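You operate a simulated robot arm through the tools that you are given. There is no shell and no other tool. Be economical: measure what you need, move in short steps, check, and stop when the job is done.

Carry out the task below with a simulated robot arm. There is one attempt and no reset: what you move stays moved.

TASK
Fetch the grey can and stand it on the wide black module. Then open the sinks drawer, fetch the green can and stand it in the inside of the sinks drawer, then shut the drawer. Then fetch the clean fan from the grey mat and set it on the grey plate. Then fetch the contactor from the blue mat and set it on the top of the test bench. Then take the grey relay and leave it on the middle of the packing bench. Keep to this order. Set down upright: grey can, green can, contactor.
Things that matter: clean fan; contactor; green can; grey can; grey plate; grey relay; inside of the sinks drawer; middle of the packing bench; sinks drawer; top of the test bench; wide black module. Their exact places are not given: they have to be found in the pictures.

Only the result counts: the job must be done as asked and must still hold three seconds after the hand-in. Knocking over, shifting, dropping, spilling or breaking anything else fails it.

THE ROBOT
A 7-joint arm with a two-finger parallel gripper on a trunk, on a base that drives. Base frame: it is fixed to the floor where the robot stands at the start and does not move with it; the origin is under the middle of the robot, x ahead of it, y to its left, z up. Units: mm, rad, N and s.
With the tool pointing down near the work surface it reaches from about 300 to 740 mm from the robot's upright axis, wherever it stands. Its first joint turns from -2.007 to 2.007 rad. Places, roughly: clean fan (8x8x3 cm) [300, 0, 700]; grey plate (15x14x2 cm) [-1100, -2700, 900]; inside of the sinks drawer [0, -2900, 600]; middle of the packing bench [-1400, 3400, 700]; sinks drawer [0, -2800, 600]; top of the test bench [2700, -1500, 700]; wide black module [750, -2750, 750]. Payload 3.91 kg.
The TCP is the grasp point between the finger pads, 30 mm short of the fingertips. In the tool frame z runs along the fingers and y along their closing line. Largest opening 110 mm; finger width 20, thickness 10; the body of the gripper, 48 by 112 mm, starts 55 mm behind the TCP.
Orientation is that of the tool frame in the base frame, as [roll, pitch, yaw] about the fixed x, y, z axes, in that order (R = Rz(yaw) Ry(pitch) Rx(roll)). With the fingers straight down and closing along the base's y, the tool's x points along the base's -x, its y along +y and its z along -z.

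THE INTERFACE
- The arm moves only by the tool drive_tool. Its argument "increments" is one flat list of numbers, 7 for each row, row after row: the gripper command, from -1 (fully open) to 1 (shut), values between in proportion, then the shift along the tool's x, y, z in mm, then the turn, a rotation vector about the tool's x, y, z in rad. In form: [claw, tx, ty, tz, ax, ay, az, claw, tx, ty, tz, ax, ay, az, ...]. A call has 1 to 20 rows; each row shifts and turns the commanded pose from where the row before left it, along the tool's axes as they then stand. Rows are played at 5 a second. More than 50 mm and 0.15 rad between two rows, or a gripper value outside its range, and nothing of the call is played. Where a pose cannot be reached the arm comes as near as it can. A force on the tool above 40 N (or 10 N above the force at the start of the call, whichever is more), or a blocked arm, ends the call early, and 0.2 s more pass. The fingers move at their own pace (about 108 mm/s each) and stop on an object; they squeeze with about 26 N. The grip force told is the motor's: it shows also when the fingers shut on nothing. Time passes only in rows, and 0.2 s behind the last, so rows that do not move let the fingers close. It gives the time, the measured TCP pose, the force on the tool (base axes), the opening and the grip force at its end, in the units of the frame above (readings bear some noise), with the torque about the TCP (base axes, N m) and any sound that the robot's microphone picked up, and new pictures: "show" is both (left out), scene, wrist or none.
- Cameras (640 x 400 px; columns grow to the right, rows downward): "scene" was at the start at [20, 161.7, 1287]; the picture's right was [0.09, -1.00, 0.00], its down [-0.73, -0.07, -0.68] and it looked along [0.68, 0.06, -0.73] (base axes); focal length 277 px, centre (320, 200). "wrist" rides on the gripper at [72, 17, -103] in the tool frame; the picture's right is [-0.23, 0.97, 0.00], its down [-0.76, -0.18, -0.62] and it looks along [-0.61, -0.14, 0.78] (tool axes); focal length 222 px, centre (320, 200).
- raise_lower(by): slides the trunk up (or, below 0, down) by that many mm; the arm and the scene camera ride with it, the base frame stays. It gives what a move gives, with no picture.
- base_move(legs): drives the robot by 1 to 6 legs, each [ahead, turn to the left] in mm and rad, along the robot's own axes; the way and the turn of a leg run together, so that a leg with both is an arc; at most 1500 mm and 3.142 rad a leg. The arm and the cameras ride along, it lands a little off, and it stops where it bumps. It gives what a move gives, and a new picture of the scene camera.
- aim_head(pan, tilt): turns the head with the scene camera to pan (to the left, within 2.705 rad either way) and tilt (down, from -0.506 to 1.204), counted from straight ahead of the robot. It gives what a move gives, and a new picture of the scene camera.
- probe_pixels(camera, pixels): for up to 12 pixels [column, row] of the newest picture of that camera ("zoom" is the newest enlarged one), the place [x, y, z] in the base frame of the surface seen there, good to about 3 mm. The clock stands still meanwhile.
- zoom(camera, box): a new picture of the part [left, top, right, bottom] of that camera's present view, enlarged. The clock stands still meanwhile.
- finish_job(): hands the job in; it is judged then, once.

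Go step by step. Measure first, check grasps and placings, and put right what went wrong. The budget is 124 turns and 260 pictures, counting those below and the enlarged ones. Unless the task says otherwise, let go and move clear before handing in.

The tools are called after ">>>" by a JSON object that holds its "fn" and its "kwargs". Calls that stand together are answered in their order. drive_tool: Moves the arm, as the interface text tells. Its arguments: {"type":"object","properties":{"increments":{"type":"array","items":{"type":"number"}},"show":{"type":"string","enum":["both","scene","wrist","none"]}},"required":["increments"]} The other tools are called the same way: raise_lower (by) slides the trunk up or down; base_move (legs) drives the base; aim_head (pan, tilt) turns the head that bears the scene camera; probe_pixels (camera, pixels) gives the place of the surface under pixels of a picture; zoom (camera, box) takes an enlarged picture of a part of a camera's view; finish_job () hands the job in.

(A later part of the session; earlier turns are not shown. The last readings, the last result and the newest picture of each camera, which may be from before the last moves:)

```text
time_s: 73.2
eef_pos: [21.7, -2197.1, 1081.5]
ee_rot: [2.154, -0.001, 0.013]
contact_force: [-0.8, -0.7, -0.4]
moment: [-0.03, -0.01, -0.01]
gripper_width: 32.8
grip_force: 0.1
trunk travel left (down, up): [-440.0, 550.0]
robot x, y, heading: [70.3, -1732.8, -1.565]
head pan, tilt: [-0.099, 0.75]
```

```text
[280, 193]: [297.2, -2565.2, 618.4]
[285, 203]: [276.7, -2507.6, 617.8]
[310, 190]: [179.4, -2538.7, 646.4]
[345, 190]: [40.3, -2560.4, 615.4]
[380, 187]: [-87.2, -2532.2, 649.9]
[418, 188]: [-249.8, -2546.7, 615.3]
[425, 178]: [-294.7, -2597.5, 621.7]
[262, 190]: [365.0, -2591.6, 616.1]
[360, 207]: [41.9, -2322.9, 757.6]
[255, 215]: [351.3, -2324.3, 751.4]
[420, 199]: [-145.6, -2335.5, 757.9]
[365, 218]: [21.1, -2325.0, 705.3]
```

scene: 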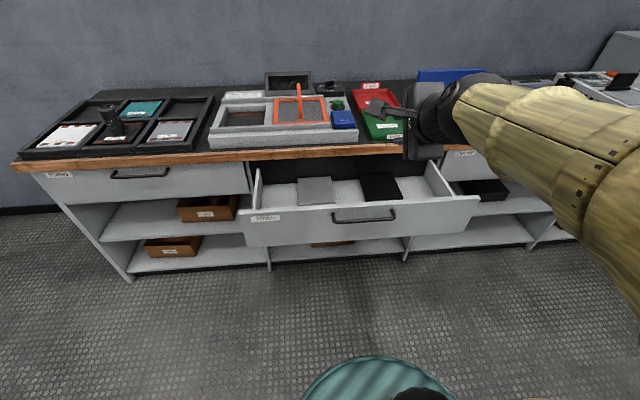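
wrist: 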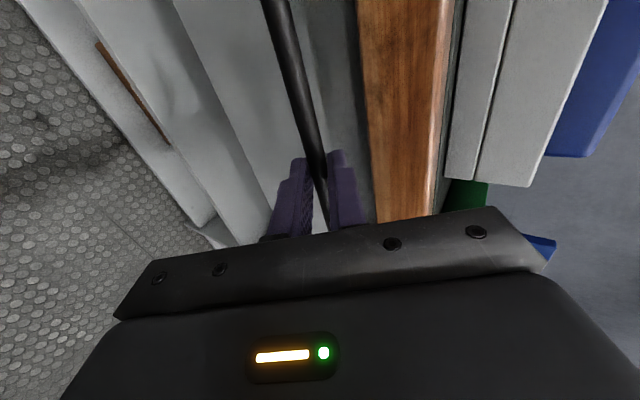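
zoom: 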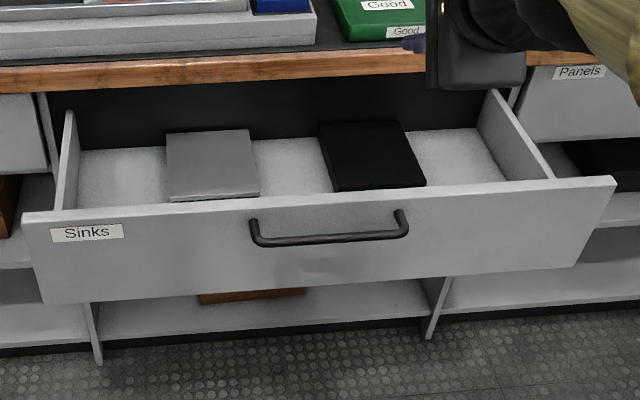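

Drawer floor z≈617, front wall top z≈757 at y≈-2330; a free spot is about (310,-2470). Restore the tool to pointing down, then drive back for the green can.

>>> {"fn": "drive_tool", "kwargs": {"increments": [-1, 0, 0, 0, 0.143, 0, 0, -1, 0, 0, 0, 0.143, 0, 0, -1, 0, 0, 0, 0.143, 0, 0, -1, 0, 0, 0, 0.143, 0, 0, -1, 0, 0, 0, 0.143, 0, 0, -1, 0, 0, 0, 0.143, 0, 0, -1, 0, 0, 0, 0.129, 0, 0, -1, 0, 0, 0, 0, 0, -0.1428, -1, 0, 0, 0, 0, 0, -0.1428, -1, 0, 0, 0, 0, 0, -0.1428, -1, 0, 0, 0, 0, 0, -0.1428, -1, 0, 0, 0, 0, 0, -0.1428, -1, 0, 0, 0, 0, 0, -0.1428, -1, 0, 0, 0, 0, 0, -0.1428, -1, 0, 0, 0, 0, 0, -0.1428, -1, 0, 0, 0, 0, 0, -0.1428, -1, 0, 0, 0, 0, 0, -0.1428, -1, 0, 0, 0, 0, 0, -0.1428, -1, 0, 0, 0, 0, 0, 0], "show": "none"}}

>>> {"fn": "base_move", "kwargs": {"legs": [[0, -1.93], [780, 0], [0, -1.217]]}}

```text
time_s: 77.2
eef_pos: [21.2, -2196.7, 1081.3]
ee_rot: [3.138, -0.001, 1.585]
contact_force: [0.0, 0.7, 0.0]
moment: [-0.01, 0.01, -0.02]
gripper_width: 110.1
grip_force: 0.0
trunk travel left (down, up): [-440.0, 550.0]
robot x, y, heading: [70.5, -1727.9, -1.566]
head pan, tilt: [-0.099, 0.75]
```

```text
time_s: 89.0
eef_pos: [-594.3, -982.9, 1081.8]
ee_rot: [3.14, 0.002, -1.573]
contact_force: [0.0, -0.5, 0.0]
moment: [-0.01, 0.02, 0.02]
gripper_width: 109.9
grip_force: 0.0
trunk travel left (down, up): [-440.0, 550.0]
robot x, y, heading: [-646.3, -1446.0, 1.563]
head pan, tilt: [-0.099, 0.75]
```

scene: 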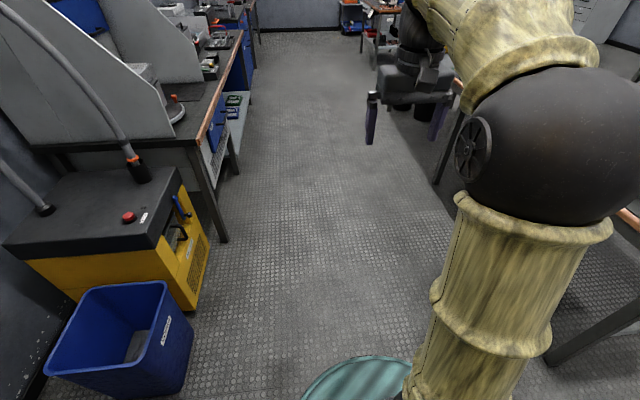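

>>> {"fn": "base_move", "kwargs": {"legs": [[0, -0.249], [1361, 0], [0, -1.314], [290, 0]]}}

```text
time_s: 101.6
eef_pos: [459.0, -197.0, 1082.0]
ee_rot: [3.141, 0.0, 3.127]
contact_force: [0.1, 0.1, 0.5]
moment: [0.03, 0.04, -0.01]
gripper_width: 110.0
grip_force: 0.1
trunk travel left (down, up): [-440.0, 550.0]
robot x, y, heading: [-5.3, -131.5, -0.017]
head pan, tilt: [-0.099, 0.75]
```

scene: 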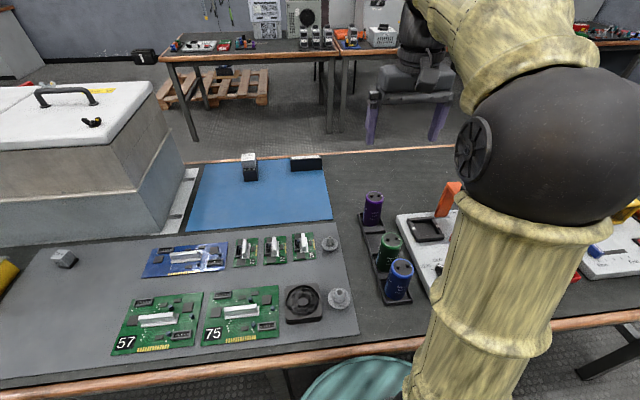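

Above the rack; shift to the green can and descend to z≈870.

>>> {"fn": "drive_tool", "kwargs": {"increments": [-1, 27, -2, 0, 0, 0, 0, -1, 26, -2, 0, 0, 0, 0, -1, 0, 0, 50, 0, 0, 0, -1, 0, 0, 50, 0, 0, 0, -1, 0, 0, 50, 0, 0, 0, -1, 0, 0, 45, 0, 0, 0, -1, 0, 0, 17, 0, 0, 0, -0.3, 0, 0, 0, 0, 0, 0], "show": "wrist"}}

>>> {"fn": "probe_pixels", "kwargs": {"camera": "wrist", "pixels": [[320, 160], [290, 160], [310, 130], [310, 175], [265, 175]]}}

```text
time_s: 103.4
eef_pos: [405.3, -200.1, 868.7]
ee_rot: [3.138, 0.001, 3.128]
contact_force: [-0.2, -1.0, 0.3]
moment: [0.04, -0.02, 0.01]
gripper_width: 71.6
grip_force: 0.1
trunk travel left (down, up): [-440.0, 550.0]
robot x, y, heading: [-3.6, -132.7, -0.017]
head pan, tilt: [-0.099, 0.75]
```

wrist: 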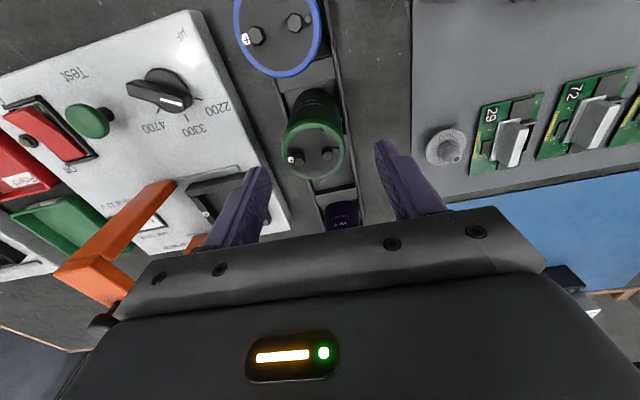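

```text
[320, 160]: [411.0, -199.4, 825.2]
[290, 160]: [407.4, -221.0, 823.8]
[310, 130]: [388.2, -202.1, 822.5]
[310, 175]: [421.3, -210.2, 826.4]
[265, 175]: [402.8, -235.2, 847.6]
```

Centered (≈(405,-203)). Descend to z 807 and close.

>>> {"fn": "drive_tool", "kwargs": {"increments": [-0.3, 0, -2.5, 0, 0, 0, 0, -0.3, 0, 0, 32, 0, 0, 0, -0.3, 0, 0, 30, 0, 0, 0, -0.3, 0, 0, 0, 0, 0, 0, 1, 0, 0, 0, 0, 0, 0, 1, 0, 0, 0, 0, 0, 0, 1, 0, 0, 0, 0, 0, 0], "show": "wrist"}}

```text
time_s: 105.0
eef_pos: [405.5, -202.0, 808.6]
ee_rot: [3.139, -0.001, 3.128]
contact_force: [1.1, -1.3, -1.2]
moment: [-0.06, -0.09, -0.05]
gripper_width: 47.0
grip_force: 26.1
trunk travel left (down, up): [-440.0, 550.0]
robot x, y, heading: [-7.5, -136.2, -0.016]
head pan, tilt: [-0.099, 0.75]
```

wrist: 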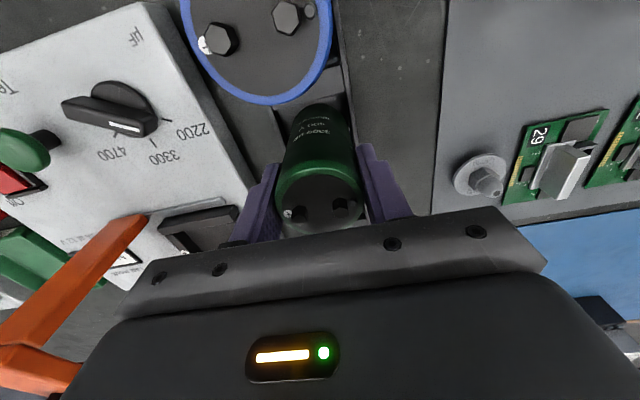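

>>> {"fn": "drive_tool", "kwargs": {"increments": [1, 0, 0, -40, 0, 0, 0, 1, 0, 0, -50, 0, 0, 0, 1, 0, 0, -50, 0, 0, 0, 1, 0, 0, -50, 0, 0, 0, 1, 0, 0, -50, 0, 0, 0, 1, 0, 0, 0, 0, 0, 0], "show": "wrist"}}

>>> {"fn": "base_move", "kwargs": {"legs": [[-200, 0], [0, -1.555], [1480, 0], [0, 0.9]]}}

```text
time_s: 106.4
eef_pos: [406.6, -202.4, 1049.1]
ee_rot: [3.14, 0.001, 3.128]
contact_force: [-0.3, -0.2, -3.0]
moment: [-0.02, 0.0, 0.01]
gripper_width: 46.7
grip_force: 25.8
trunk travel left (down, up): [-440.0, 550.0]
robot x, y, heading: [-5.8, -131.4, -0.016]
head pan, tilt: [-0.099, 0.75]
```

wrist: 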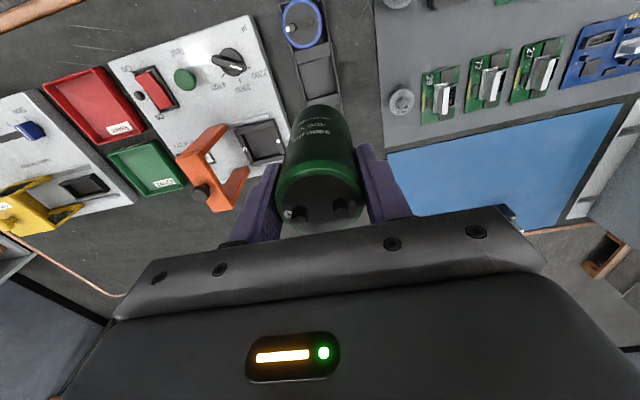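

```text
time_s: 121.0
eef_pos: [113.0, -1901.8, 1049.2]
ee_rot: [3.138, 0.001, 2.494]
contact_force: [0.5, 0.3, -3.5]
moment: [-0.01, 0.0, 0.0]
gripper_width: 46.9
grip_force: 26.0
trunk travel left (down, up): [-440.0, 550.0]
robot x, y, heading: [-179.8, -1605.5, -0.652]
head pan, tilt: [-0.099, 0.75]
```

scene: 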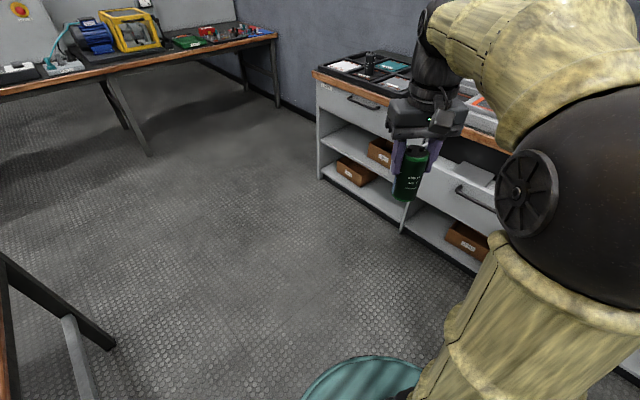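

>>> {"fn": "base_move", "kwargs": {"legs": [[573, -0.016], [0, -0.903]]}}

>>> {"fn": "aim_head", "kwargs": {"pan": 0.0, "tilt": 0.9}}

```text
time_s: 126.7
eef_pos: [223.6, -2370.0, 1048.9]
ee_rot: [3.14, 0.0, 1.577]
contact_force: [1.4, 0.8, -2.1]
moment: [0.04, 0.01, -0.04]
gripper_width: 47.0
grip_force: 25.4
trunk travel left (down, up): [-440.0, 550.0]
robot x, y, heading: [283.2, -1953.4, -1.569]
head pan, tilt: [-0.099, 0.75]
```

scene: 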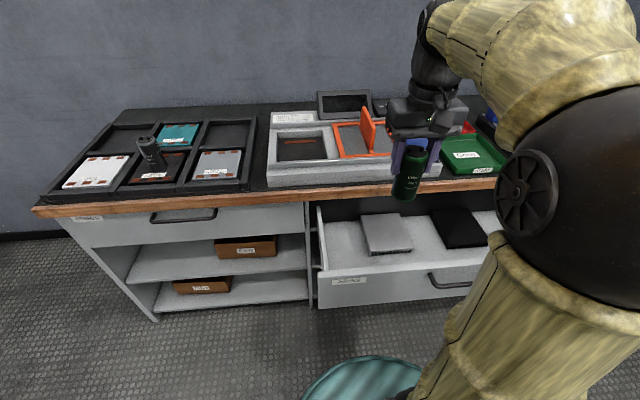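

```text
time_s: 127.4
eef_pos: [223.7, -2369.6, 1048.7]
ee_rot: [3.138, 0.001, 1.578]
contact_force: [0.1, -0.4, -2.5]
moment: [0.02, -0.01, 0.01]
gripper_width: 47.1
grip_force: 26.1
trunk travel left (down, up): [-440.0, 550.0]
robot x, y, heading: [280.6, -1956.8, -1.566]
head pan, tilt: [0.0, 0.901]
```

scene: 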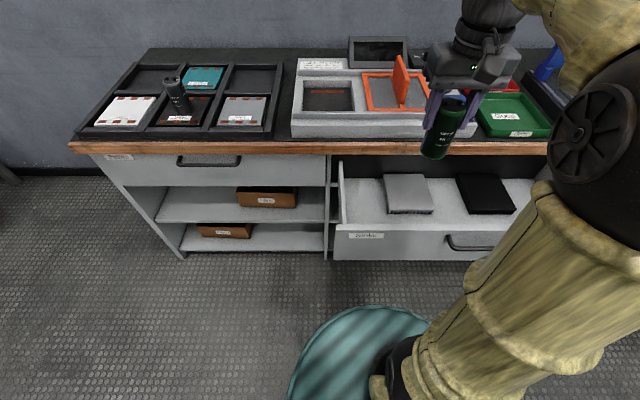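

Measure the free spot left of the grey plate in the drawer.

>>> {"fn": "probe_pixels", "kwargs": {"camera": "scene", "pixels": [[362, 205], [365, 190], [389, 212], [384, 180], [345, 205], [347, 185], [370, 215], [380, 226], [360, 226], [340, 200], [365, 180]]}}

```text
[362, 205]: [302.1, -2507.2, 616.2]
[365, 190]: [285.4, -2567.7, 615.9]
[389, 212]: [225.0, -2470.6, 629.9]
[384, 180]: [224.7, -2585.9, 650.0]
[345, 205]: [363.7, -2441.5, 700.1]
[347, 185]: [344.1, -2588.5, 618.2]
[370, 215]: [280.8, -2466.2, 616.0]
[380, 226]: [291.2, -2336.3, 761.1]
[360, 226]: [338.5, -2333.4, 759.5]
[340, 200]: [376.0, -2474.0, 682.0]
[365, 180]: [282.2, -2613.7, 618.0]
```

Set the can at (295,-2460). Move over, descend to z≈720.

>>> {"fn": "drive_tool", "kwargs": {"increments": [1, -30, 36, 0, 0, 0, 0, 1, -30, 35, 0, 0, 0, 0, 1, -30, 0, 0, 0, 0, 0, 1, 0, 0, 50, 0, 0, 0, 1, 0, 0, 50, 0, 0, 0, 1, 0, 0, 50, 0, 0, 0, 1, 0, 0, 50, 0, 0, 0, 1, 0, 0, 50, 0, 0, 0, 1, 0, 0, 50, 0, 0, 0, 1, 0, 0, 28, 0, 0, 0, 1, 0, 0, 0, 0, 0, 0]}}

```text
time_s: 129.8
eef_pos: [297.1, -2462.1, 721.6]
ee_rot: [3.14, -0.001, 1.578]
contact_force: [-0.2, 1.1, -2.5]
moment: [0.0, -0.04, 0.0]
gripper_width: 46.7
grip_force: 25.7
trunk travel left (down, up): [-440.0, 550.0]
robot x, y, heading: [285.2, -1956.3, -1.568]
head pan, tilt: [0.0, 0.901]
```

scene: 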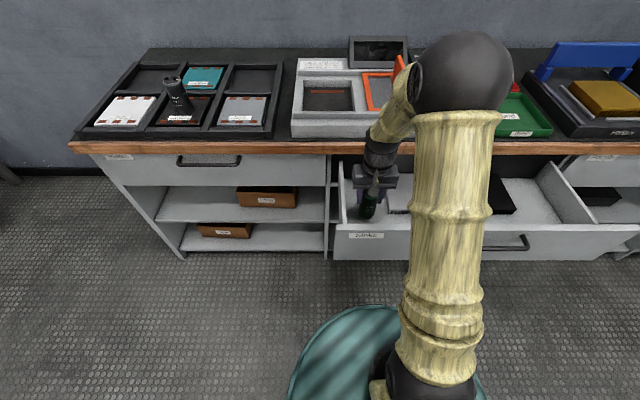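
wrist: 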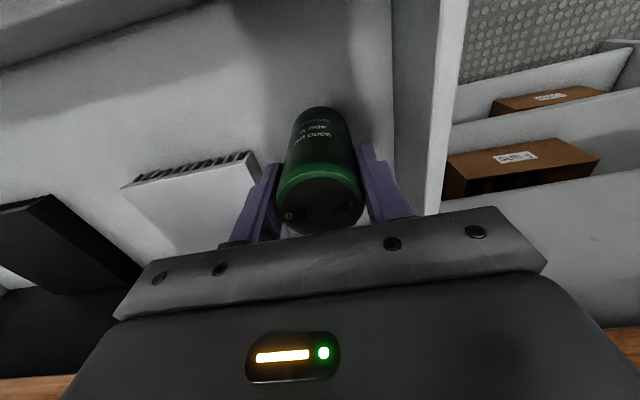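

>>> {"fn": "drive_tool", "kwargs": {"increments": [1, 0, 0, 10, 0, 0, 0, 1, 0, 0, 4, 0, 0, 0, 1, 0, 0, 2, 0, 0, 0, 1, 0, 0, 0, 0, 0, 0], "show": "none"}}

>>> {"fn": "drive_tool", "kwargs": {"increments": [1, 0, 0, 1.5, 0, 0, 0, 1, 0, 0, 1, 0, 0, 0, 1, 0, 0, 0, 0, 0, 0], "show": "none"}}

```text
time_s: 130.8
eef_pos: [296.5, -2460.6, 704.5]
ee_rot: [3.14, 0.0, 1.579]
contact_force: [-0.1, 0.1, -2.9]
moment: [0.02, 0.02, -0.03]
gripper_width: 47.1
grip_force: 26.1
trunk travel left (down, up): [-440.0, 550.0]
robot x, y, heading: [281.0, -1953.2, -1.568]
head pan, tilt: [0.0, 0.901]
```

```text
time_s: 131.6
eef_pos: [296.6, -2459.2, 702.7]
ee_rot: [3.14, -0.001, 1.578]
contact_force: [-0.4, 0.9, -3.1]
moment: [0.03, -0.02, 0.02]
gripper_width: 46.9
grip_force: 26.1
trunk travel left (down, up): [-440.0, 550.0]
robot x, y, heading: [282.3, -1959.5, -1.569]
head pan, tilt: [0.0, 0.901]
```

>>> {"fn": "drive_tool", "kwargs": {"increments": [1, 0, 0, 1.5, 0, 0, 0, 1, 0, 0, 0, 0, 0, 0], "show": "none"}}

>>> {"fn": "drive_tool", "kwargs": {"increments": [1, 0, 0, 1.5, 0, 0, 0, 1, 0, 0, 0, 0, 0, 0], "show": "none"}}

```text
time_s: 132.2
eef_pos: [296.5, -2460.4, 700.5]
ee_rot: [3.14, -0.001, 1.58]
contact_force: [0.2, 0.2, -3.2]
moment: [-0.02, 0.01, 0.01]
gripper_width: 47.1
grip_force: 25.8
trunk travel left (down, up): [-440.0, 550.0]
robot x, y, heading: [278.2, -1953.7, -1.57]
head pan, tilt: [0.0, 0.901]
```

```text
time_s: 132.8
eef_pos: [295.3, -2459.3, 699.1]
ee_rot: [3.14, 0.001, 1.577]
contact_force: [-0.7, -1.0, 5.0]
moment: [-0.05, 0.26, 0.03]
gripper_width: 46.7
grip_force: 25.9
trunk travel left (down, up): [-440.0, 550.0]
robot x, y, heading: [284.0, -1955.1, -1.567]
head pan, tilt: [0.0, 0.901]
```

Contact (force +5 N). Release and rise.

>>> {"fn": "drive_tool", "kwargs": {"increments": [0.0, 0, 0, 0, 0, 0, 0, -0.3, 0, 0, 0, 0, 0, 0, -0.3, 0, 0, 0, 0, 0, 0, -0.3, 0, 0, -40, 0, 0, 0, -0.3, 0, 0, -50, 0, 0, 0, -0.3, 0, 0, -50, 0, 0, 0, -0.3, 0, 0, -50, 0, 0, 0, -0.3, 0, 0, -50, 0, 0, 0, -0.3, 0, 0, -50, 0, 0, 0, -0.3, 0, 0, -40, 0, 0, 0]}}

>>> {"fn": "zoom", "kwargs": {"camera": "scene", "box": [320, 140, 480, 270]}}

```text
time_s: 135.0
eef_pos: [293.3, -2461.8, 1032.3]
ee_rot: [3.14, 0.001, 1.576]
contact_force: [0.4, 0.2, 0.2]
moment: [-0.04, -0.02, 0.0]
gripper_width: 71.6
grip_force: 0.1
trunk travel left (down, up): [-440.0, 550.0]
robot x, y, heading: [284.5, -1955.3, -1.567]
head pan, tilt: [0.0, 0.901]
```

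scene: 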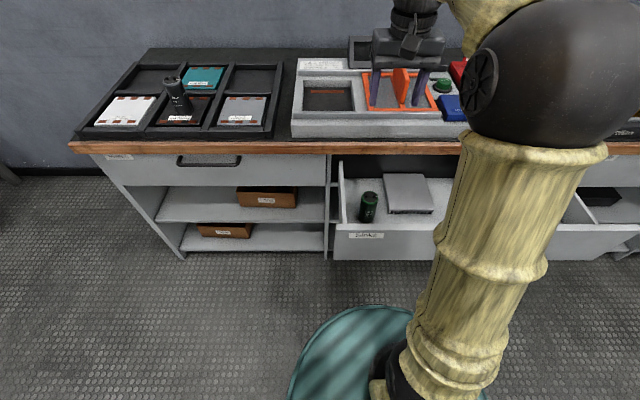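
wrist: 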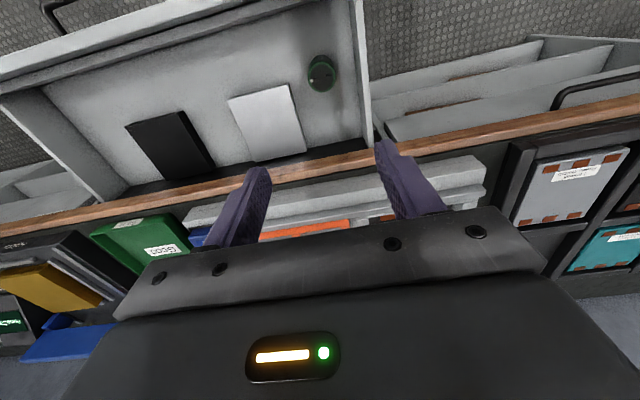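

```text
3.08 times, centred on (400, 205) of scene
```

zoom: 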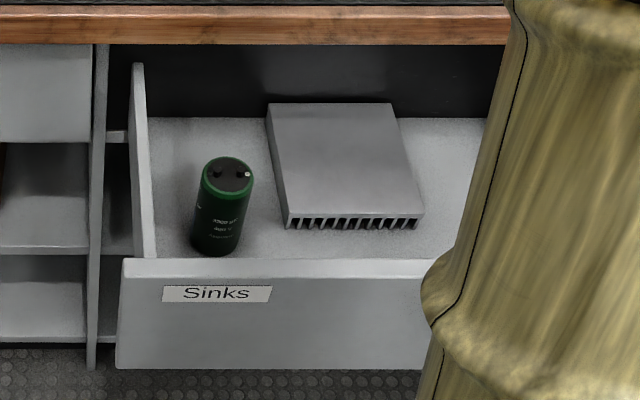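

The green can stands in the drawer. Now shut it: close the fingers, move in front of the handle at (25,-2240), lower to z≈745, then push the handle bar gently with the arm.

>>> {"fn": "drive_tool", "kwargs": {"increments": [1, 32, -38, 0, 0, 0, 0, 1, 32, -38, 0, 0, 0, 0, 1, 32, -38, 0, 0, 0, 0, 1, 32, -38, 0, 0, 0, 0, 1, 32, -38, 0, 0, 0, 0, 1, 32, -38, 0, 0, 0, 0, 1, 32, -38, 0, 0, 0, 0, 1, 0, 0, 50, 0, 0, 0, 1, 0, 0, 50, 0, 0, 0, 1, 0, 0, 50, 0, 0, 0, 1, 0, 0, 50, 0, 0, 0, 1, 0, 0, 50, 0, 0, 0, 1, 0, 0, 37, 0, 0, 0, 1, 0, 0, 0, 0, 0, 0]}}

```text
time_s: 138.0
eef_pos: [29.6, -2238.5, 742.1]
ee_rot: [3.137, 0.001, 1.58]
contact_force: [0.7, -0.2, 0.4]
moment: [0.0, -0.02, -0.02]
gripper_width: 0.1
grip_force: 26.1
trunk travel left (down, up): [-440.0, 550.0]
robot x, y, heading: [277.4, -1957.6, -1.568]
head pan, tilt: [0.0, 0.901]
```

scene: 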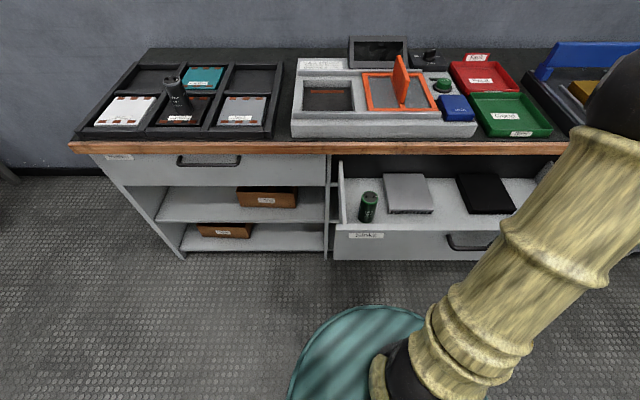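
wrist: 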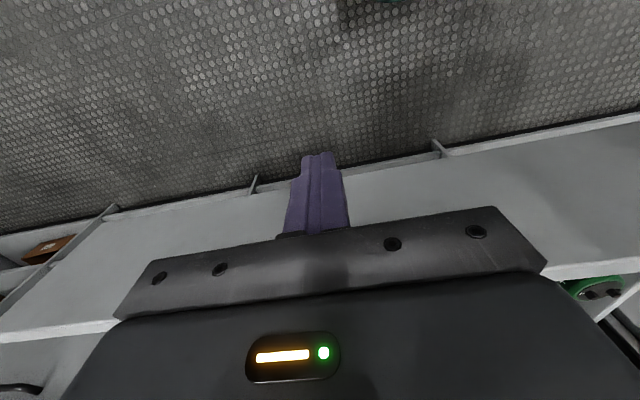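

>>> {"fn": "drive_tool", "kwargs": {"increments": [1, -12, 0, 0, 0, 0, 0, 1, -12, 0, 0, 0, 0, 0, 1, -10, 0, 0, 0, 0, 0, 1, -10, 0, 0, 0, 0, 0, 1, -12, 0, 0, 0, 0, 0, 1, -14, 0, 0, 0, 0, 0, 1, -14, 0, 0, 0, 0, 0, 1, -14, 0, 0, 0, 0, 0, 1, -14, 0, 0, 0, 0, 0, 1, -14, 0, 0, 0, 0, 0, 1, -14, 0, 0, 0, 0, 0, 1, -14, 0, 0, 0, 0, 0, 1, -14, 0, 0, 0, 0, 0], "show": "scene"}}

```text
time_s: 140.8
eef_pos: [28.8, -2407.2, 740.6]
ee_rot: [3.141, 0.0, 1.58]
contact_force: [-0.2, -0.7, 0.0]
moment: [0.0, 0.04, 0.01]
gripper_width: 0.1
grip_force: 25.9
trunk travel left (down, up): [-440.0, 550.0]
robot x, y, heading: [280.7, -1957.0, -1.568]
head pan, tilt: [0.0, 0.901]
```

scene: 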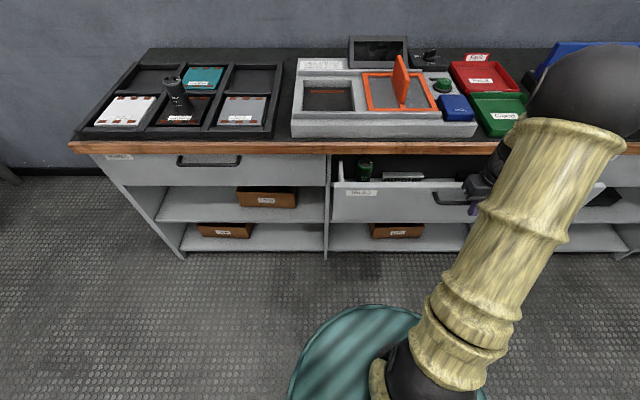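

The drawer is closing with the can upright. Continue with smaller steps near the end.

>>> {"fn": "drive_tool", "kwargs": {"increments": [1, -12, 0, 0, 0, 0, 0, 1, -14, 0, 0, 0, 0, 0, 1, -14, 0, 0, 0, 0, 0, 1, -14, 0, 0, 0, 0, 0, 1, -14, 0, 0, 0, 0, 0, 1, -14, 0, 0, 0, 0, 0, 1, -12, 0, 0, 0, 0, 0, 1, -10, 0, 0, 0, 0, 0, 1, -8, 0, 0, 0, 0, 0, 1, -6, 0, 0, 0, 0, 0, 1, -5, 0, 0, 0, 0, 0, 1, -5, 0, 0, 0, 0, 0, 1, -5, 0, 0, 0, 0, 0, 1, -4, 0, 0, 0, 0, 0, 1, -4, 0, 0, 0, 0, 0], "show": "scene"}}

>>> {"fn": "zoom", "kwargs": {"camera": "scene", "box": [320, 130, 480, 230]}}

>>> {"fn": "probe_pixels", "kwargs": {"camera": "scene", "pixels": [[250, 172], [390, 175], [350, 175], [300, 172], [420, 180]]}}

```text
time_s: 144.0
eef_pos: [32.1, -2548.0, 740.8]
ee_rot: [3.141, 0.002, 1.581]
contact_force: [0.2, 0.0, -0.7]
moment: [-0.02, 0.0, -0.01]
gripper_width: 0.0
grip_force: 26.0
trunk travel left (down, up): [-440.0, 550.0]
robot x, y, heading: [280.0, -1958.1, -1.567]
head pan, tilt: [0.0, 0.901]
```

scene: 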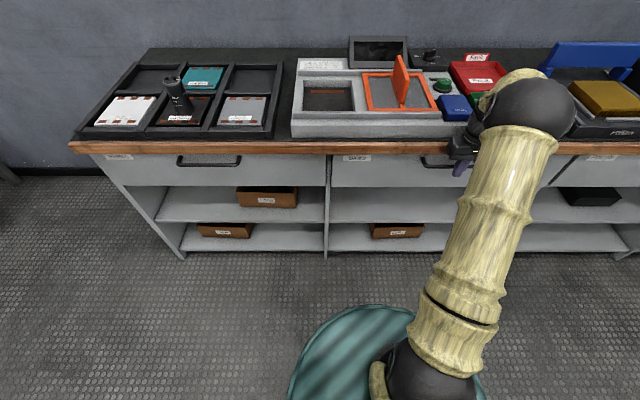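

```text
4.00 times, centred on (400, 180) of scene
```

zoom: 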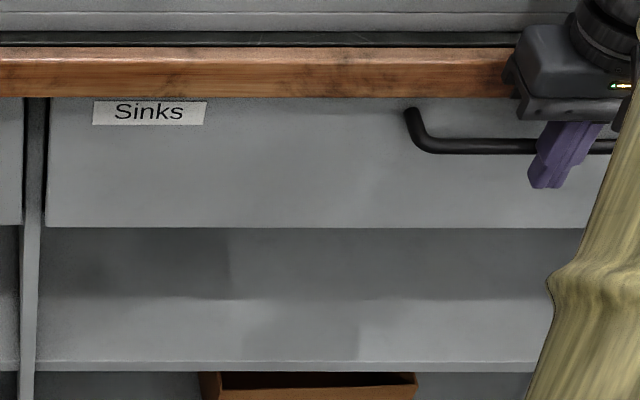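

```text
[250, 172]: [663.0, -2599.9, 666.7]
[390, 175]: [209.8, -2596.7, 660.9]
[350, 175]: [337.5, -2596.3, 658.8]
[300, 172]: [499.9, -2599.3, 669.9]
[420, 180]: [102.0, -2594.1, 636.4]
```

About 4 mm remains (face -2596 vs -2600). Back off 4, rise 12 so the body clears the bench top, then push on.

>>> {"fn": "drive_tool", "kwargs": {"increments": [1, 4, 0, 0, 0, 0, 0, 1, 0, 0, -12, 0, 0, 0, 1, -5, 0, 0, 0, 0, 0, 1, -2, 0, 0, 0, 0, 0, 1, -2, 0, 0, 0, 0, 0, 1, -2, 0, 0, 0, 0, 0, 1, -1, 0, 0, 0, 0, 0], "show": "scene"}}

>>> {"fn": "probe_pixels", "kwargs": {"camera": "scene", "pixels": [[250, 172], [390, 175], [350, 175], [300, 172], [405, 180], [370, 172]]}}

```text
time_s: 145.6
eef_pos: [29.6, -2552.4, 753.7]
ee_rot: [3.138, -0.003, 1.578]
contact_force: [5.2, 20.3, 1.2]
moment: [0.37, 0.08, 0.08]
gripper_width: 0.0
grip_force: 25.7
trunk travel left (down, up): [-440.0, 550.0]
robot x, y, heading: [283.1, -1954.4, -1.57]
head pan, tilt: [0.0, 0.901]
```

scene: 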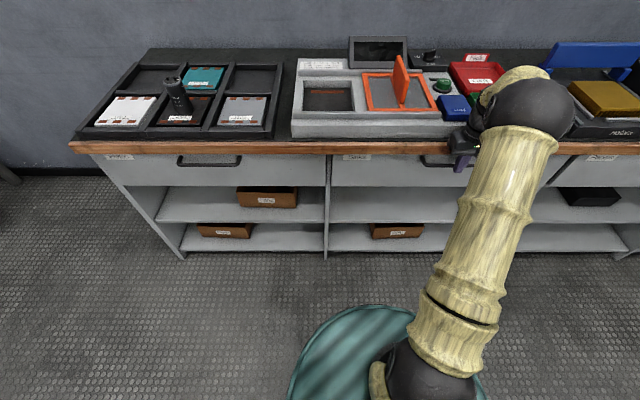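

```text
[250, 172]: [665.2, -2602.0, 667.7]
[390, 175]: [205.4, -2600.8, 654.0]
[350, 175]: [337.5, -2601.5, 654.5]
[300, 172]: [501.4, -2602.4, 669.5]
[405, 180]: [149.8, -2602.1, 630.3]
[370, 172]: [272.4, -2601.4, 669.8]
```

Drawer is shut (face flush, push force 20 N). Retreat, then look toward the grey plate region to the right.

>>> {"fn": "drive_tool", "kwargs": {"increments": [-1, 40, 0, 0, 0, 0, 0, -1, 40, 0, 0, 0, 0, 0, -1, 0, 0, -50, 0, 0, 0, -1, 0, 0, -50, 0, 0, 0, -1, 0, 0, -50, 0, 0, 0, -1, 0, 0, -50, 0, 0, 0, -1, 0, 0, -50, 0, 0, 0, -1, 0, 0, -50, 0, 0, 0, -1, 0, 30, -10, 0, 0, 0], "show": "none"}}

>>> {"fn": "aim_head", "kwargs": {"pan": -1.07, "tilt": 0.4}}

>>> {"fn": "zoom", "kwargs": {"camera": "scene", "box": [160, 100, 480, 300]}}

```text
time_s: 147.6
eef_pos: [58.0, -2473.0, 1062.1]
ee_rot: [3.139, -0.001, 1.578]
contact_force: [-0.6, 0.4, 0.2]
moment: [-0.02, 0.0, 0.03]
gripper_width: 110.2
grip_force: 0.0
trunk travel left (down, up): [-440.0, 550.0]
robot x, y, heading: [284.1, -1958.6, -1.566]
head pan, tilt: [0.0, 0.901]
```

```text
time_s: 148.9
eef_pos: [58.2, -2472.9, 1060.8]
ee_rot: [3.14, -0.001, 1.576]
contact_force: [0.5, 0.0, -0.4]
moment: [0.01, 0.0, 0.0]
gripper_width: 109.7
grip_force: 0.0
trunk travel left (down, up): [-440.0, 550.0]
robot x, y, heading: [284.0, -1956.8, -1.57]
head pan, tilt: [-1.07, 0.4]
```

scene: 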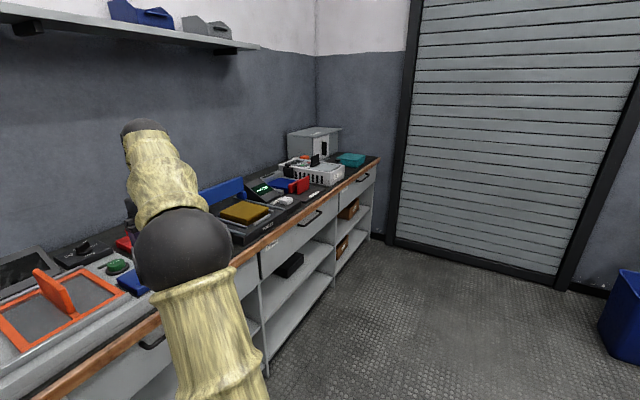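

```text
2.00 times, centred on (320, 200) of scene
```

zoom: 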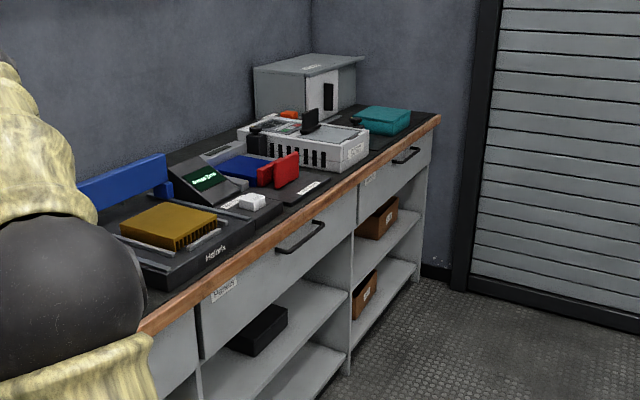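

>>> {"fn": "probe_pixels", "kwargs": {"camera": "zoom", "pixels": [[345, 133], [300, 125], [320, 150], [310, 120], [385, 112], [275, 140]]}}

>>> {"fn": "zoom", "kwargs": {"camera": "scene", "box": [260, 130, 390, 211]}}

```text
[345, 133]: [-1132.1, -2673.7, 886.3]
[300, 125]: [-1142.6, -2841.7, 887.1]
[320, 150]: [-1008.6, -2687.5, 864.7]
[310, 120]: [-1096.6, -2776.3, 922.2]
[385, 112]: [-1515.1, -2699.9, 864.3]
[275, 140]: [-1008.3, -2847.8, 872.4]
```

```text
4.92 times, centred on (325, 170) of scene
```

zoom: 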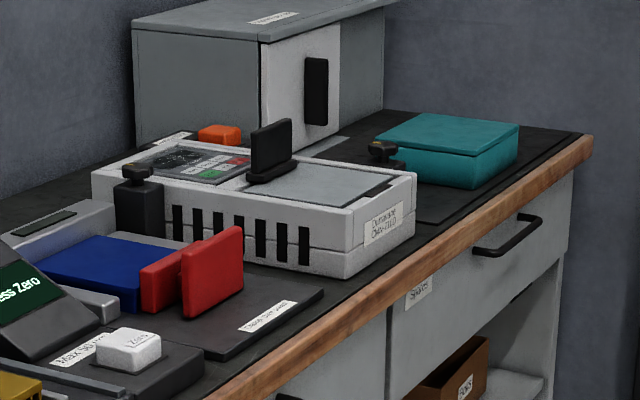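

The grey plate is the top plate of the white device at ≈(-1132,-2674,886). Now drive back for the fan at ≈(324,9).

>>> {"fn": "base_move", "kwargs": {"legs": [[0, -2.464], [847, 0], [0, -0.682], [1300, 0], [0, -1.571]]}}

```text
time_s: 170.8
eef_pos: [302.1, -231.4, 1059.5]
ee_rot: [3.14, 0.001, -3.133]
contact_force: [0.4, -1.1, 0.2]
moment: [0.01, 0.03, 0.0]
gripper_width: 109.7
grip_force: 0.1
trunk travel left (down, up): [-440.0, 550.0]
robot x, y, heading: [-214.7, -3.3, 0.002]
head pan, tilt: [-1.07, 0.4]
```

scene: 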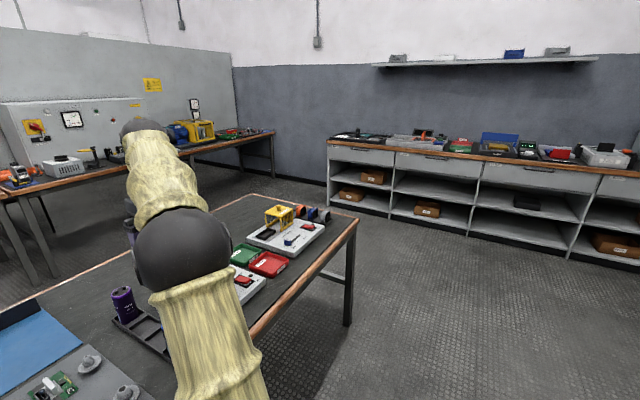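

>>> {"fn": "drive_tool", "kwargs": {"increments": [-1, 0, 48, 0, 0, 0, 0, -1, 0, 48, 0, 0, 0, 0, -1, 0, 48, 0, 0, 0, 0, -1, 0, 48, 0, 0, 0, 0, -1, 0, 48, 0, 0, 0, 0, -1, 0, 0, 0, 0, 0, 0], "show": "wrist"}}

>>> {"fn": "aim_head", "kwargs": {"pan": 0.1, "tilt": 0.7}}

```text
time_s: 172.2
eef_pos: [297.8, 11.8, 1060.8]
ee_rot: [3.14, 0.0, -3.134]
contact_force: [0.7, 0.2, -0.2]
moment: [0.02, -0.04, -0.01]
gripper_width: 110.3
grip_force: 0.0
trunk travel left (down, up): [-440.0, 550.0]
robot x, y, heading: [-216.9, -3.5, 0.0]
head pan, tilt: [-1.07, 0.4]
```

wrist: 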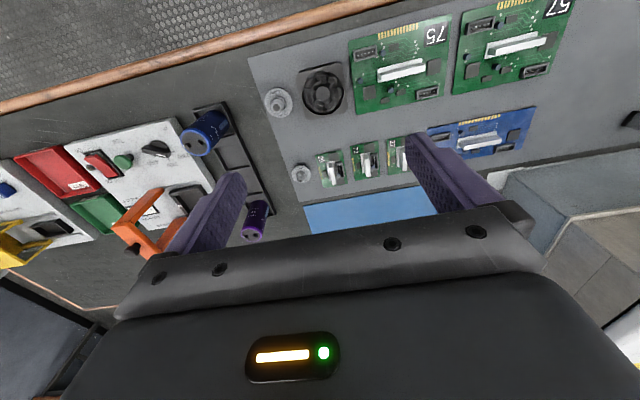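

```text
time_s: 173.6
eef_pos: [298.0, 11.8, 1061.6]
ee_rot: [3.139, -0.001, -3.133]
contact_force: [0.7, -0.8, -0.1]
moment: [0.01, 0.01, 0.02]
gripper_width: 110.0
grip_force: 0.1
trunk travel left (down, up): [-440.0, 550.0]
robot x, y, heading: [-215.4, -7.6, 0.003]
head pan, tilt: [0.099, 0.7]
```

scene: 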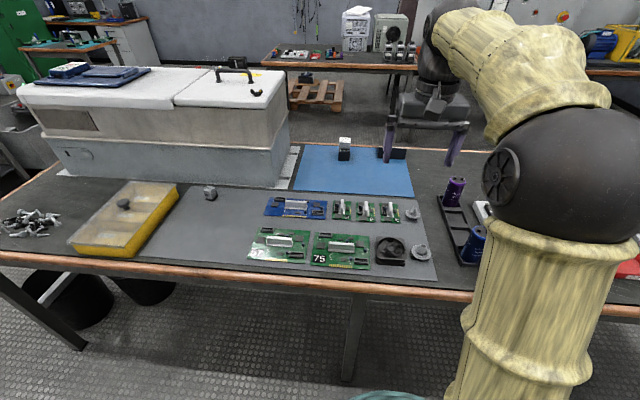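

The fan is at wrist (322,90). Measure it, and peek at the blue mat and the grey cube (scene (344,148), (210,192)).

>>> {"fn": "probe_pixels", "kwargs": {"camera": "wrist", "pixels": [[304, 74], [338, 66], [345, 108], [308, 113], [322, 90], [352, 90], [292, 95]]}}

>>> {"fn": "zoom", "kwargs": {"camera": "scene", "box": [290, 125, 450, 275]}}

>>> {"fn": "zoom", "kwargs": {"camera": "scene", "box": [170, 165, 250, 215]}}

>>> {"fn": "probe_pixels", "kwargs": {"camera": "scene", "pixels": [[344, 140], [344, 155], [392, 150], [210, 187], [210, 195], [205, 192], [216, 192]]}}

```text
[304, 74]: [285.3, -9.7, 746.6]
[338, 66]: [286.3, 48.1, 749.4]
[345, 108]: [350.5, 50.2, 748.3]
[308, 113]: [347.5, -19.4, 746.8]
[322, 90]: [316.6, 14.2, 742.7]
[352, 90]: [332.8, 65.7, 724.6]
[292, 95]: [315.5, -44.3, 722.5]
```

```text
2.67 times, centred on (370, 200) of scene
```

zoom: 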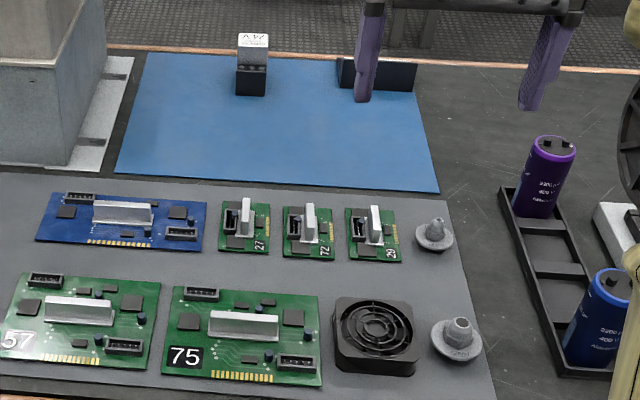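

```text
8.00 times, centred on (210, 190) of scene
```

zoom: 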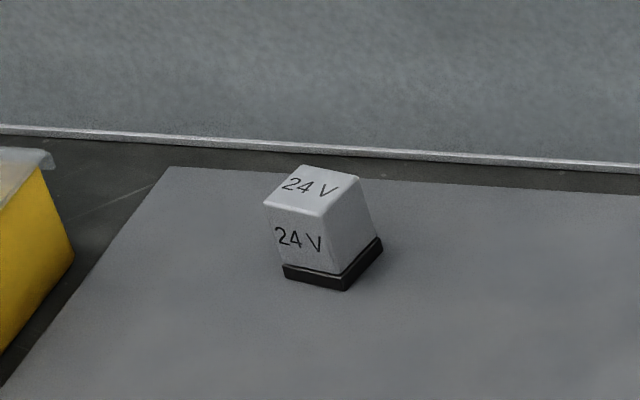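

```text
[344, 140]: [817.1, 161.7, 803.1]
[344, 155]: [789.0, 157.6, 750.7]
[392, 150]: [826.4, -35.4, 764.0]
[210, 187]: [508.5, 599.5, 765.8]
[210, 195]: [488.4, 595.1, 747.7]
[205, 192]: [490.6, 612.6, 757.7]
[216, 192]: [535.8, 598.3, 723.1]
```

Fan ≈80 mm square centred near (317,17), top z≈748. The gland and PCB crowd its y-sides, so I'll grip along x: rotate the tool 90°, and lower to z≈850.

>>> {"fn": "drive_tool", "kwargs": {"increments": [-1, -19, 5, 0, 0, 0, 0.1428, -1, 0, 0, 20, 0, 0, 0.1428, -1, 0, 0, 20, 0, 0, 0.1428, -1, 0, 0, 20, 0, 0, 0.1428, -1, 0, 0, 20, 0, 0, 0.1428, -1, 0, 0, 20, 0, 0, 0.1428, -1, 0, 0, 20, 0, 0, 0.1428, -1, 0, 0, 20, 0, 0, 0.1428, -1, 0, 0, 20, 0, 0, 0.1428, -1, 0, 0, 20, 0, 0, 0.1428, -1, 0, 0, 20, 0, 0, 0.1428, -1, 0, 0, 10, 0, 0, 0]}}

```text
time_s: 176.2
eef_pos: [318.2, 13.6, 851.9]
ee_rot: [3.141, -0.002, 1.577]
contact_force: [-0.2, -0.3, 0.5]
moment: [-0.03, 0.01, 0.0]
gripper_width: 109.7
grip_force: 0.1
trunk travel left (down, up): [-440.0, 550.0]
robot x, y, heading: [-212.4, -10.8, 0.001]
head pan, tilt: [0.099, 0.7]
```

scene: 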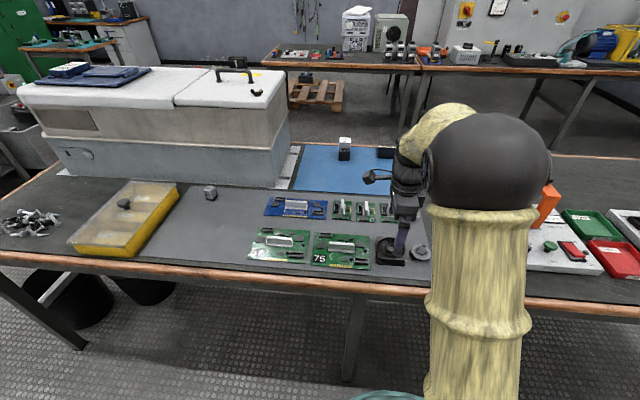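
wrist: 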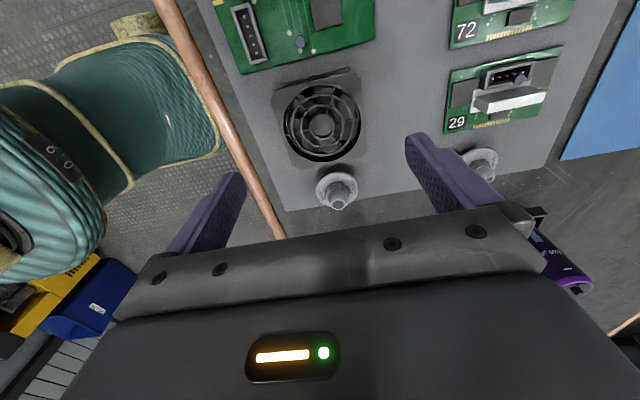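

>>> {"fn": "zoom", "kwargs": {"camera": "wrist", "box": [230, 40, 430, 220]}}

>>> {"fn": "probe_pixels", "kwargs": {"camera": "wrist", "pixels": [[277, 90], [351, 74], [360, 145], [292, 160], [283, 128], [357, 108], [315, 82], [325, 153]]}}

```text
2.22 times, centred on (330, 130) of wrist
```

zoom: 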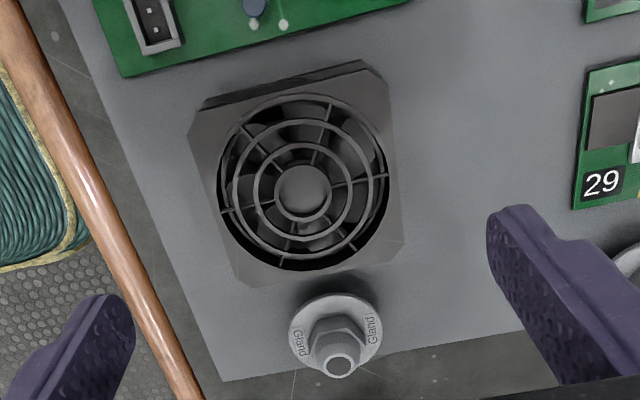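

```text
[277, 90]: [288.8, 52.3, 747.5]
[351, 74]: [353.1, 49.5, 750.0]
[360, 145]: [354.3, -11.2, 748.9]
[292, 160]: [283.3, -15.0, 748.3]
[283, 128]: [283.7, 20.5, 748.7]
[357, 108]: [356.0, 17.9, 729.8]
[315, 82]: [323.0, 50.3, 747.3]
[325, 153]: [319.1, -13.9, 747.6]
```

Fan centre ≈(318,18). Narrow to ≈96 mm, descend to TCP z≈757 and close.

>>> {"fn": "drive_tool", "kwargs": {"increments": [-0.75, 4, 0, 0, 0, 0, 0, -0.75, 0, 0, 40, 0, 0, 0, -0.75, 0, 0, 40, 0, 0, 0, -0.75, 0, 0, 15, 0, 0, 0, -0.75, 0, 0, 0, 0, 0, 0]}}

```text
time_s: 177.4
eef_pos: [318.9, 19.6, 753.6]
ee_rot: [-3.141, -0.003, 1.58]
contact_force: [1.0, 0.1, -0.1]
moment: [-0.02, 0.01, 0.0]
gripper_width: 96.2
grip_force: 0.1
trunk travel left (down, up): [-440.0, 550.0]
robot x, y, heading: [-216.6, -6.3, 0.002]
head pan, tilt: [0.099, 0.7]
```

scene: 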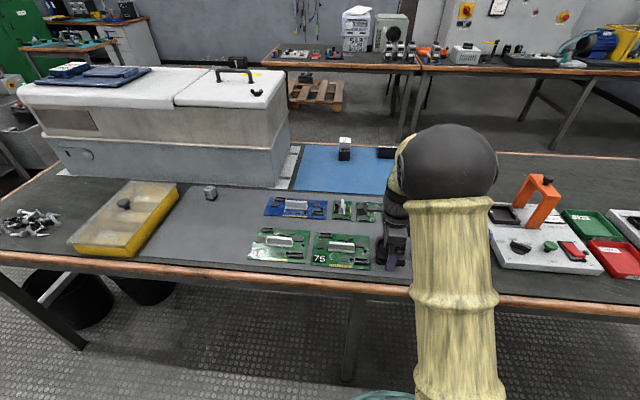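
wrist: 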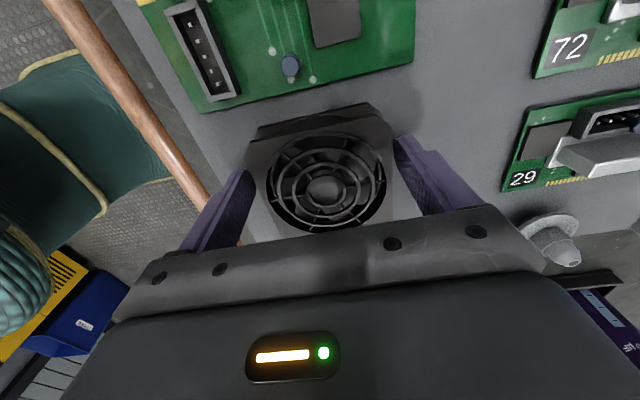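

Fan is between the fingers. Close, and if good lift.

>>> {"fn": "drive_tool", "kwargs": {"increments": [-0.3, 0, 0, 0, 0, 0, 0, 0.2, 0, 0, 0, 0, 0, 0, 1, 0, 0, 0, 0, 0, 0, 1, 0, 0, 0, 0, 0, 0, 1, 0, 0, -10, 0, 0, 0, 1, 0, 0, -30, 0, 0, 0, 1, 0, 0, 0, 0, 0, 0], "show": "wrist"}}

```text
time_s: 179.0
eef_pos: [317.6, 20.9, 795.9]
ee_rot: [3.14, -0.003, 1.582]
contact_force: [-0.1, 0.8, -2.1]
moment: [-0.03, 0.01, 0.01]
gripper_width: 79.3
grip_force: 25.7
trunk travel left (down, up): [-440.0, 550.0]
robot x, y, heading: [-217.9, -9.9, 0.004]
head pan, tilt: [0.099, 0.7]
```

wrist: 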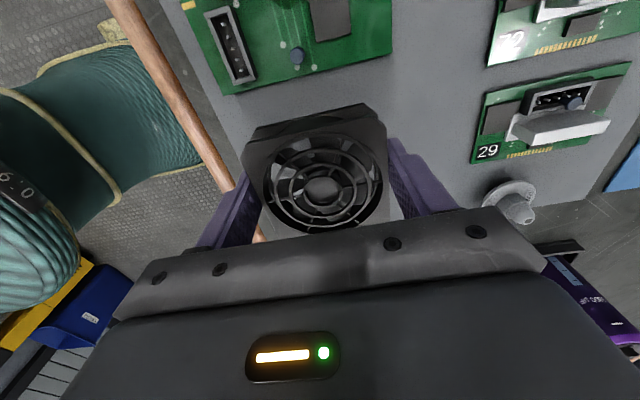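

Fan held at 79.3 mm. Lift and drive to the grey plate.

>>> {"fn": "drive_tool", "kwargs": {"increments": [1, 0, 0, -50, 0, 0, 0, 1, 0, 0, -50, 0, 0, 0, 1, 0, 0, -50, 0, 0, 0, 1, 0, 0, -50, 0, 0, 0, 1, 0, 0, -50, 0, 0, 0, 1, 0, 0, 0, 0, 0, 0], "show": "none"}}

>>> {"fn": "base_move", "kwargs": {"legs": [[0, -1.573], [1490, 0], [0, -0.99], [1050, 0], [0, 0.99]]}}

>>> {"fn": "aim_head", "kwargs": {"pan": 0.0, "tilt": 0.7}}

```text
time_s: 180.4
eef_pos: [320.1, 21.9, 1044.6]
ee_rot: [3.141, -0.002, 1.581]
contact_force: [-0.3, -0.5, -1.3]
moment: [0.04, 0.0, 0.02]
gripper_width: 79.4
grip_force: 26.3
trunk travel left (down, up): [-440.0, 550.0]
robot x, y, heading: [-214.9, -8.1, 0.004]
head pan, tilt: [0.099, 0.7]
```

```text
time_s: 201.6
eef_pos: [-1057.6, -2579.2, 1044.5]
ee_rot: [-3.142, -0.001, 0.006]
contact_force: [0.9, -0.3, -0.6]
moment: [0.03, 0.01, 0.01]
gripper_width: 79.0
grip_force: 25.7
trunk travel left (down, up): [-440.0, 550.0]
robot x, y, heading: [-1083.9, -2045.0, -1.571]
head pan, tilt: [0.099, 0.7]
```

scene: 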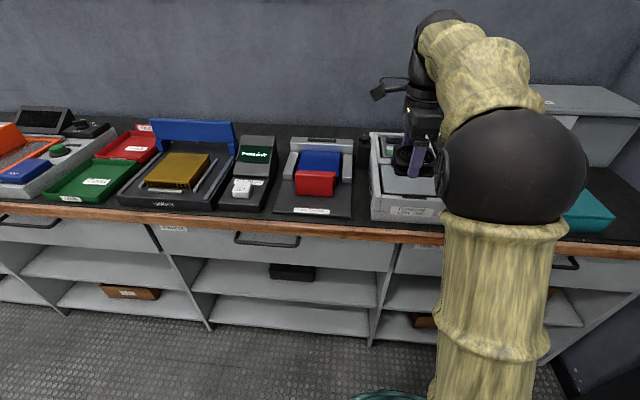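

```text
time_s: 202.2
eef_pos: [-1057.6, -2578.4, 1045.6]
ee_rot: [3.141, -0.002, 0.004]
contact_force: [0.3, 0.3, 0.3]
moment: [0.01, 0.01, 0.01]
gripper_width: 79.0
grip_force: 26.7
trunk travel left (down, up): [-440.0, 550.0]
robot x, y, heading: [-1081.7, -2042.2, -1.569]
head pan, tilt: [0.0, 0.7]
```

scene: 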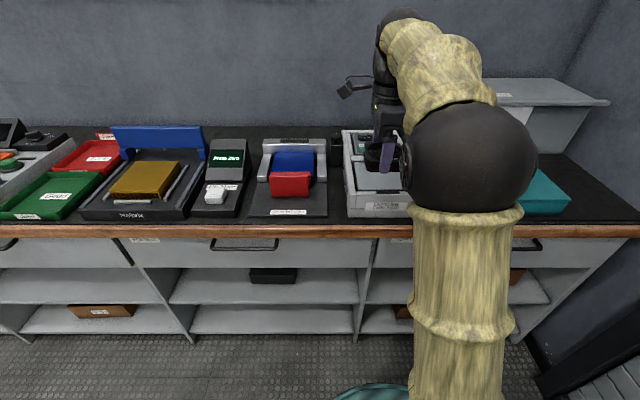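

The arm hides the plate; look with the wrist camera.

>>> {"fn": "zoom", "kwargs": {"camera": "wrist", "box": [0, 0, 640, 400]}}

```text
1.00 times, centred on (320, 200) of wrist
```

zoom: 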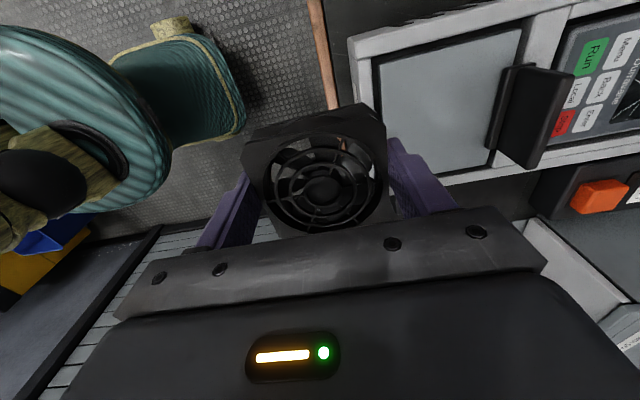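

>>> {"fn": "probe_pixels", "kwargs": {"camera": "wrist", "pixels": [[377, 68], [517, 32], [484, 158], [400, 165], [440, 100], [505, 70], [490, 140], [560, 75], [355, 60], [400, 125], [390, 140]]}}

```text
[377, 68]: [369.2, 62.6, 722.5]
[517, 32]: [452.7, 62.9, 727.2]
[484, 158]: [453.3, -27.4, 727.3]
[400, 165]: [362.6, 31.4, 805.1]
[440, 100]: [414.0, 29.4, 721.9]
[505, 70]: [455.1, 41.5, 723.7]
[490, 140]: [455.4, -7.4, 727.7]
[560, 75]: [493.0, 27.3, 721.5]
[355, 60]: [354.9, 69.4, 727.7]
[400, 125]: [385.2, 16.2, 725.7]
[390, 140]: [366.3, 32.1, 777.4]
```

Those used the old wrist picture; probe the enlarged one instead.

>>> {"fn": "probe_pixels", "kwargs": {"camera": "zoom", "pixels": [[377, 68], [517, 32], [484, 158], [400, 165], [440, 100], [505, 70], [490, 140], [560, 75], [355, 60], [520, 160], [365, 110], [412, 172]]}}

```text
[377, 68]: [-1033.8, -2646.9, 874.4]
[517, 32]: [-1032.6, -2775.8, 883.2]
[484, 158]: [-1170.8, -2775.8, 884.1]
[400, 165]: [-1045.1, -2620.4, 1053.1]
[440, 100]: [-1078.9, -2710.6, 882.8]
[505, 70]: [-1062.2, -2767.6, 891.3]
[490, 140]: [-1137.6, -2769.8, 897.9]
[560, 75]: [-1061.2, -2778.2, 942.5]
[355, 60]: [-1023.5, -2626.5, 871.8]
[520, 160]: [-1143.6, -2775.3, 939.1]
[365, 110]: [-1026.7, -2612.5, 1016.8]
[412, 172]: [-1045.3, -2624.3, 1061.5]
```

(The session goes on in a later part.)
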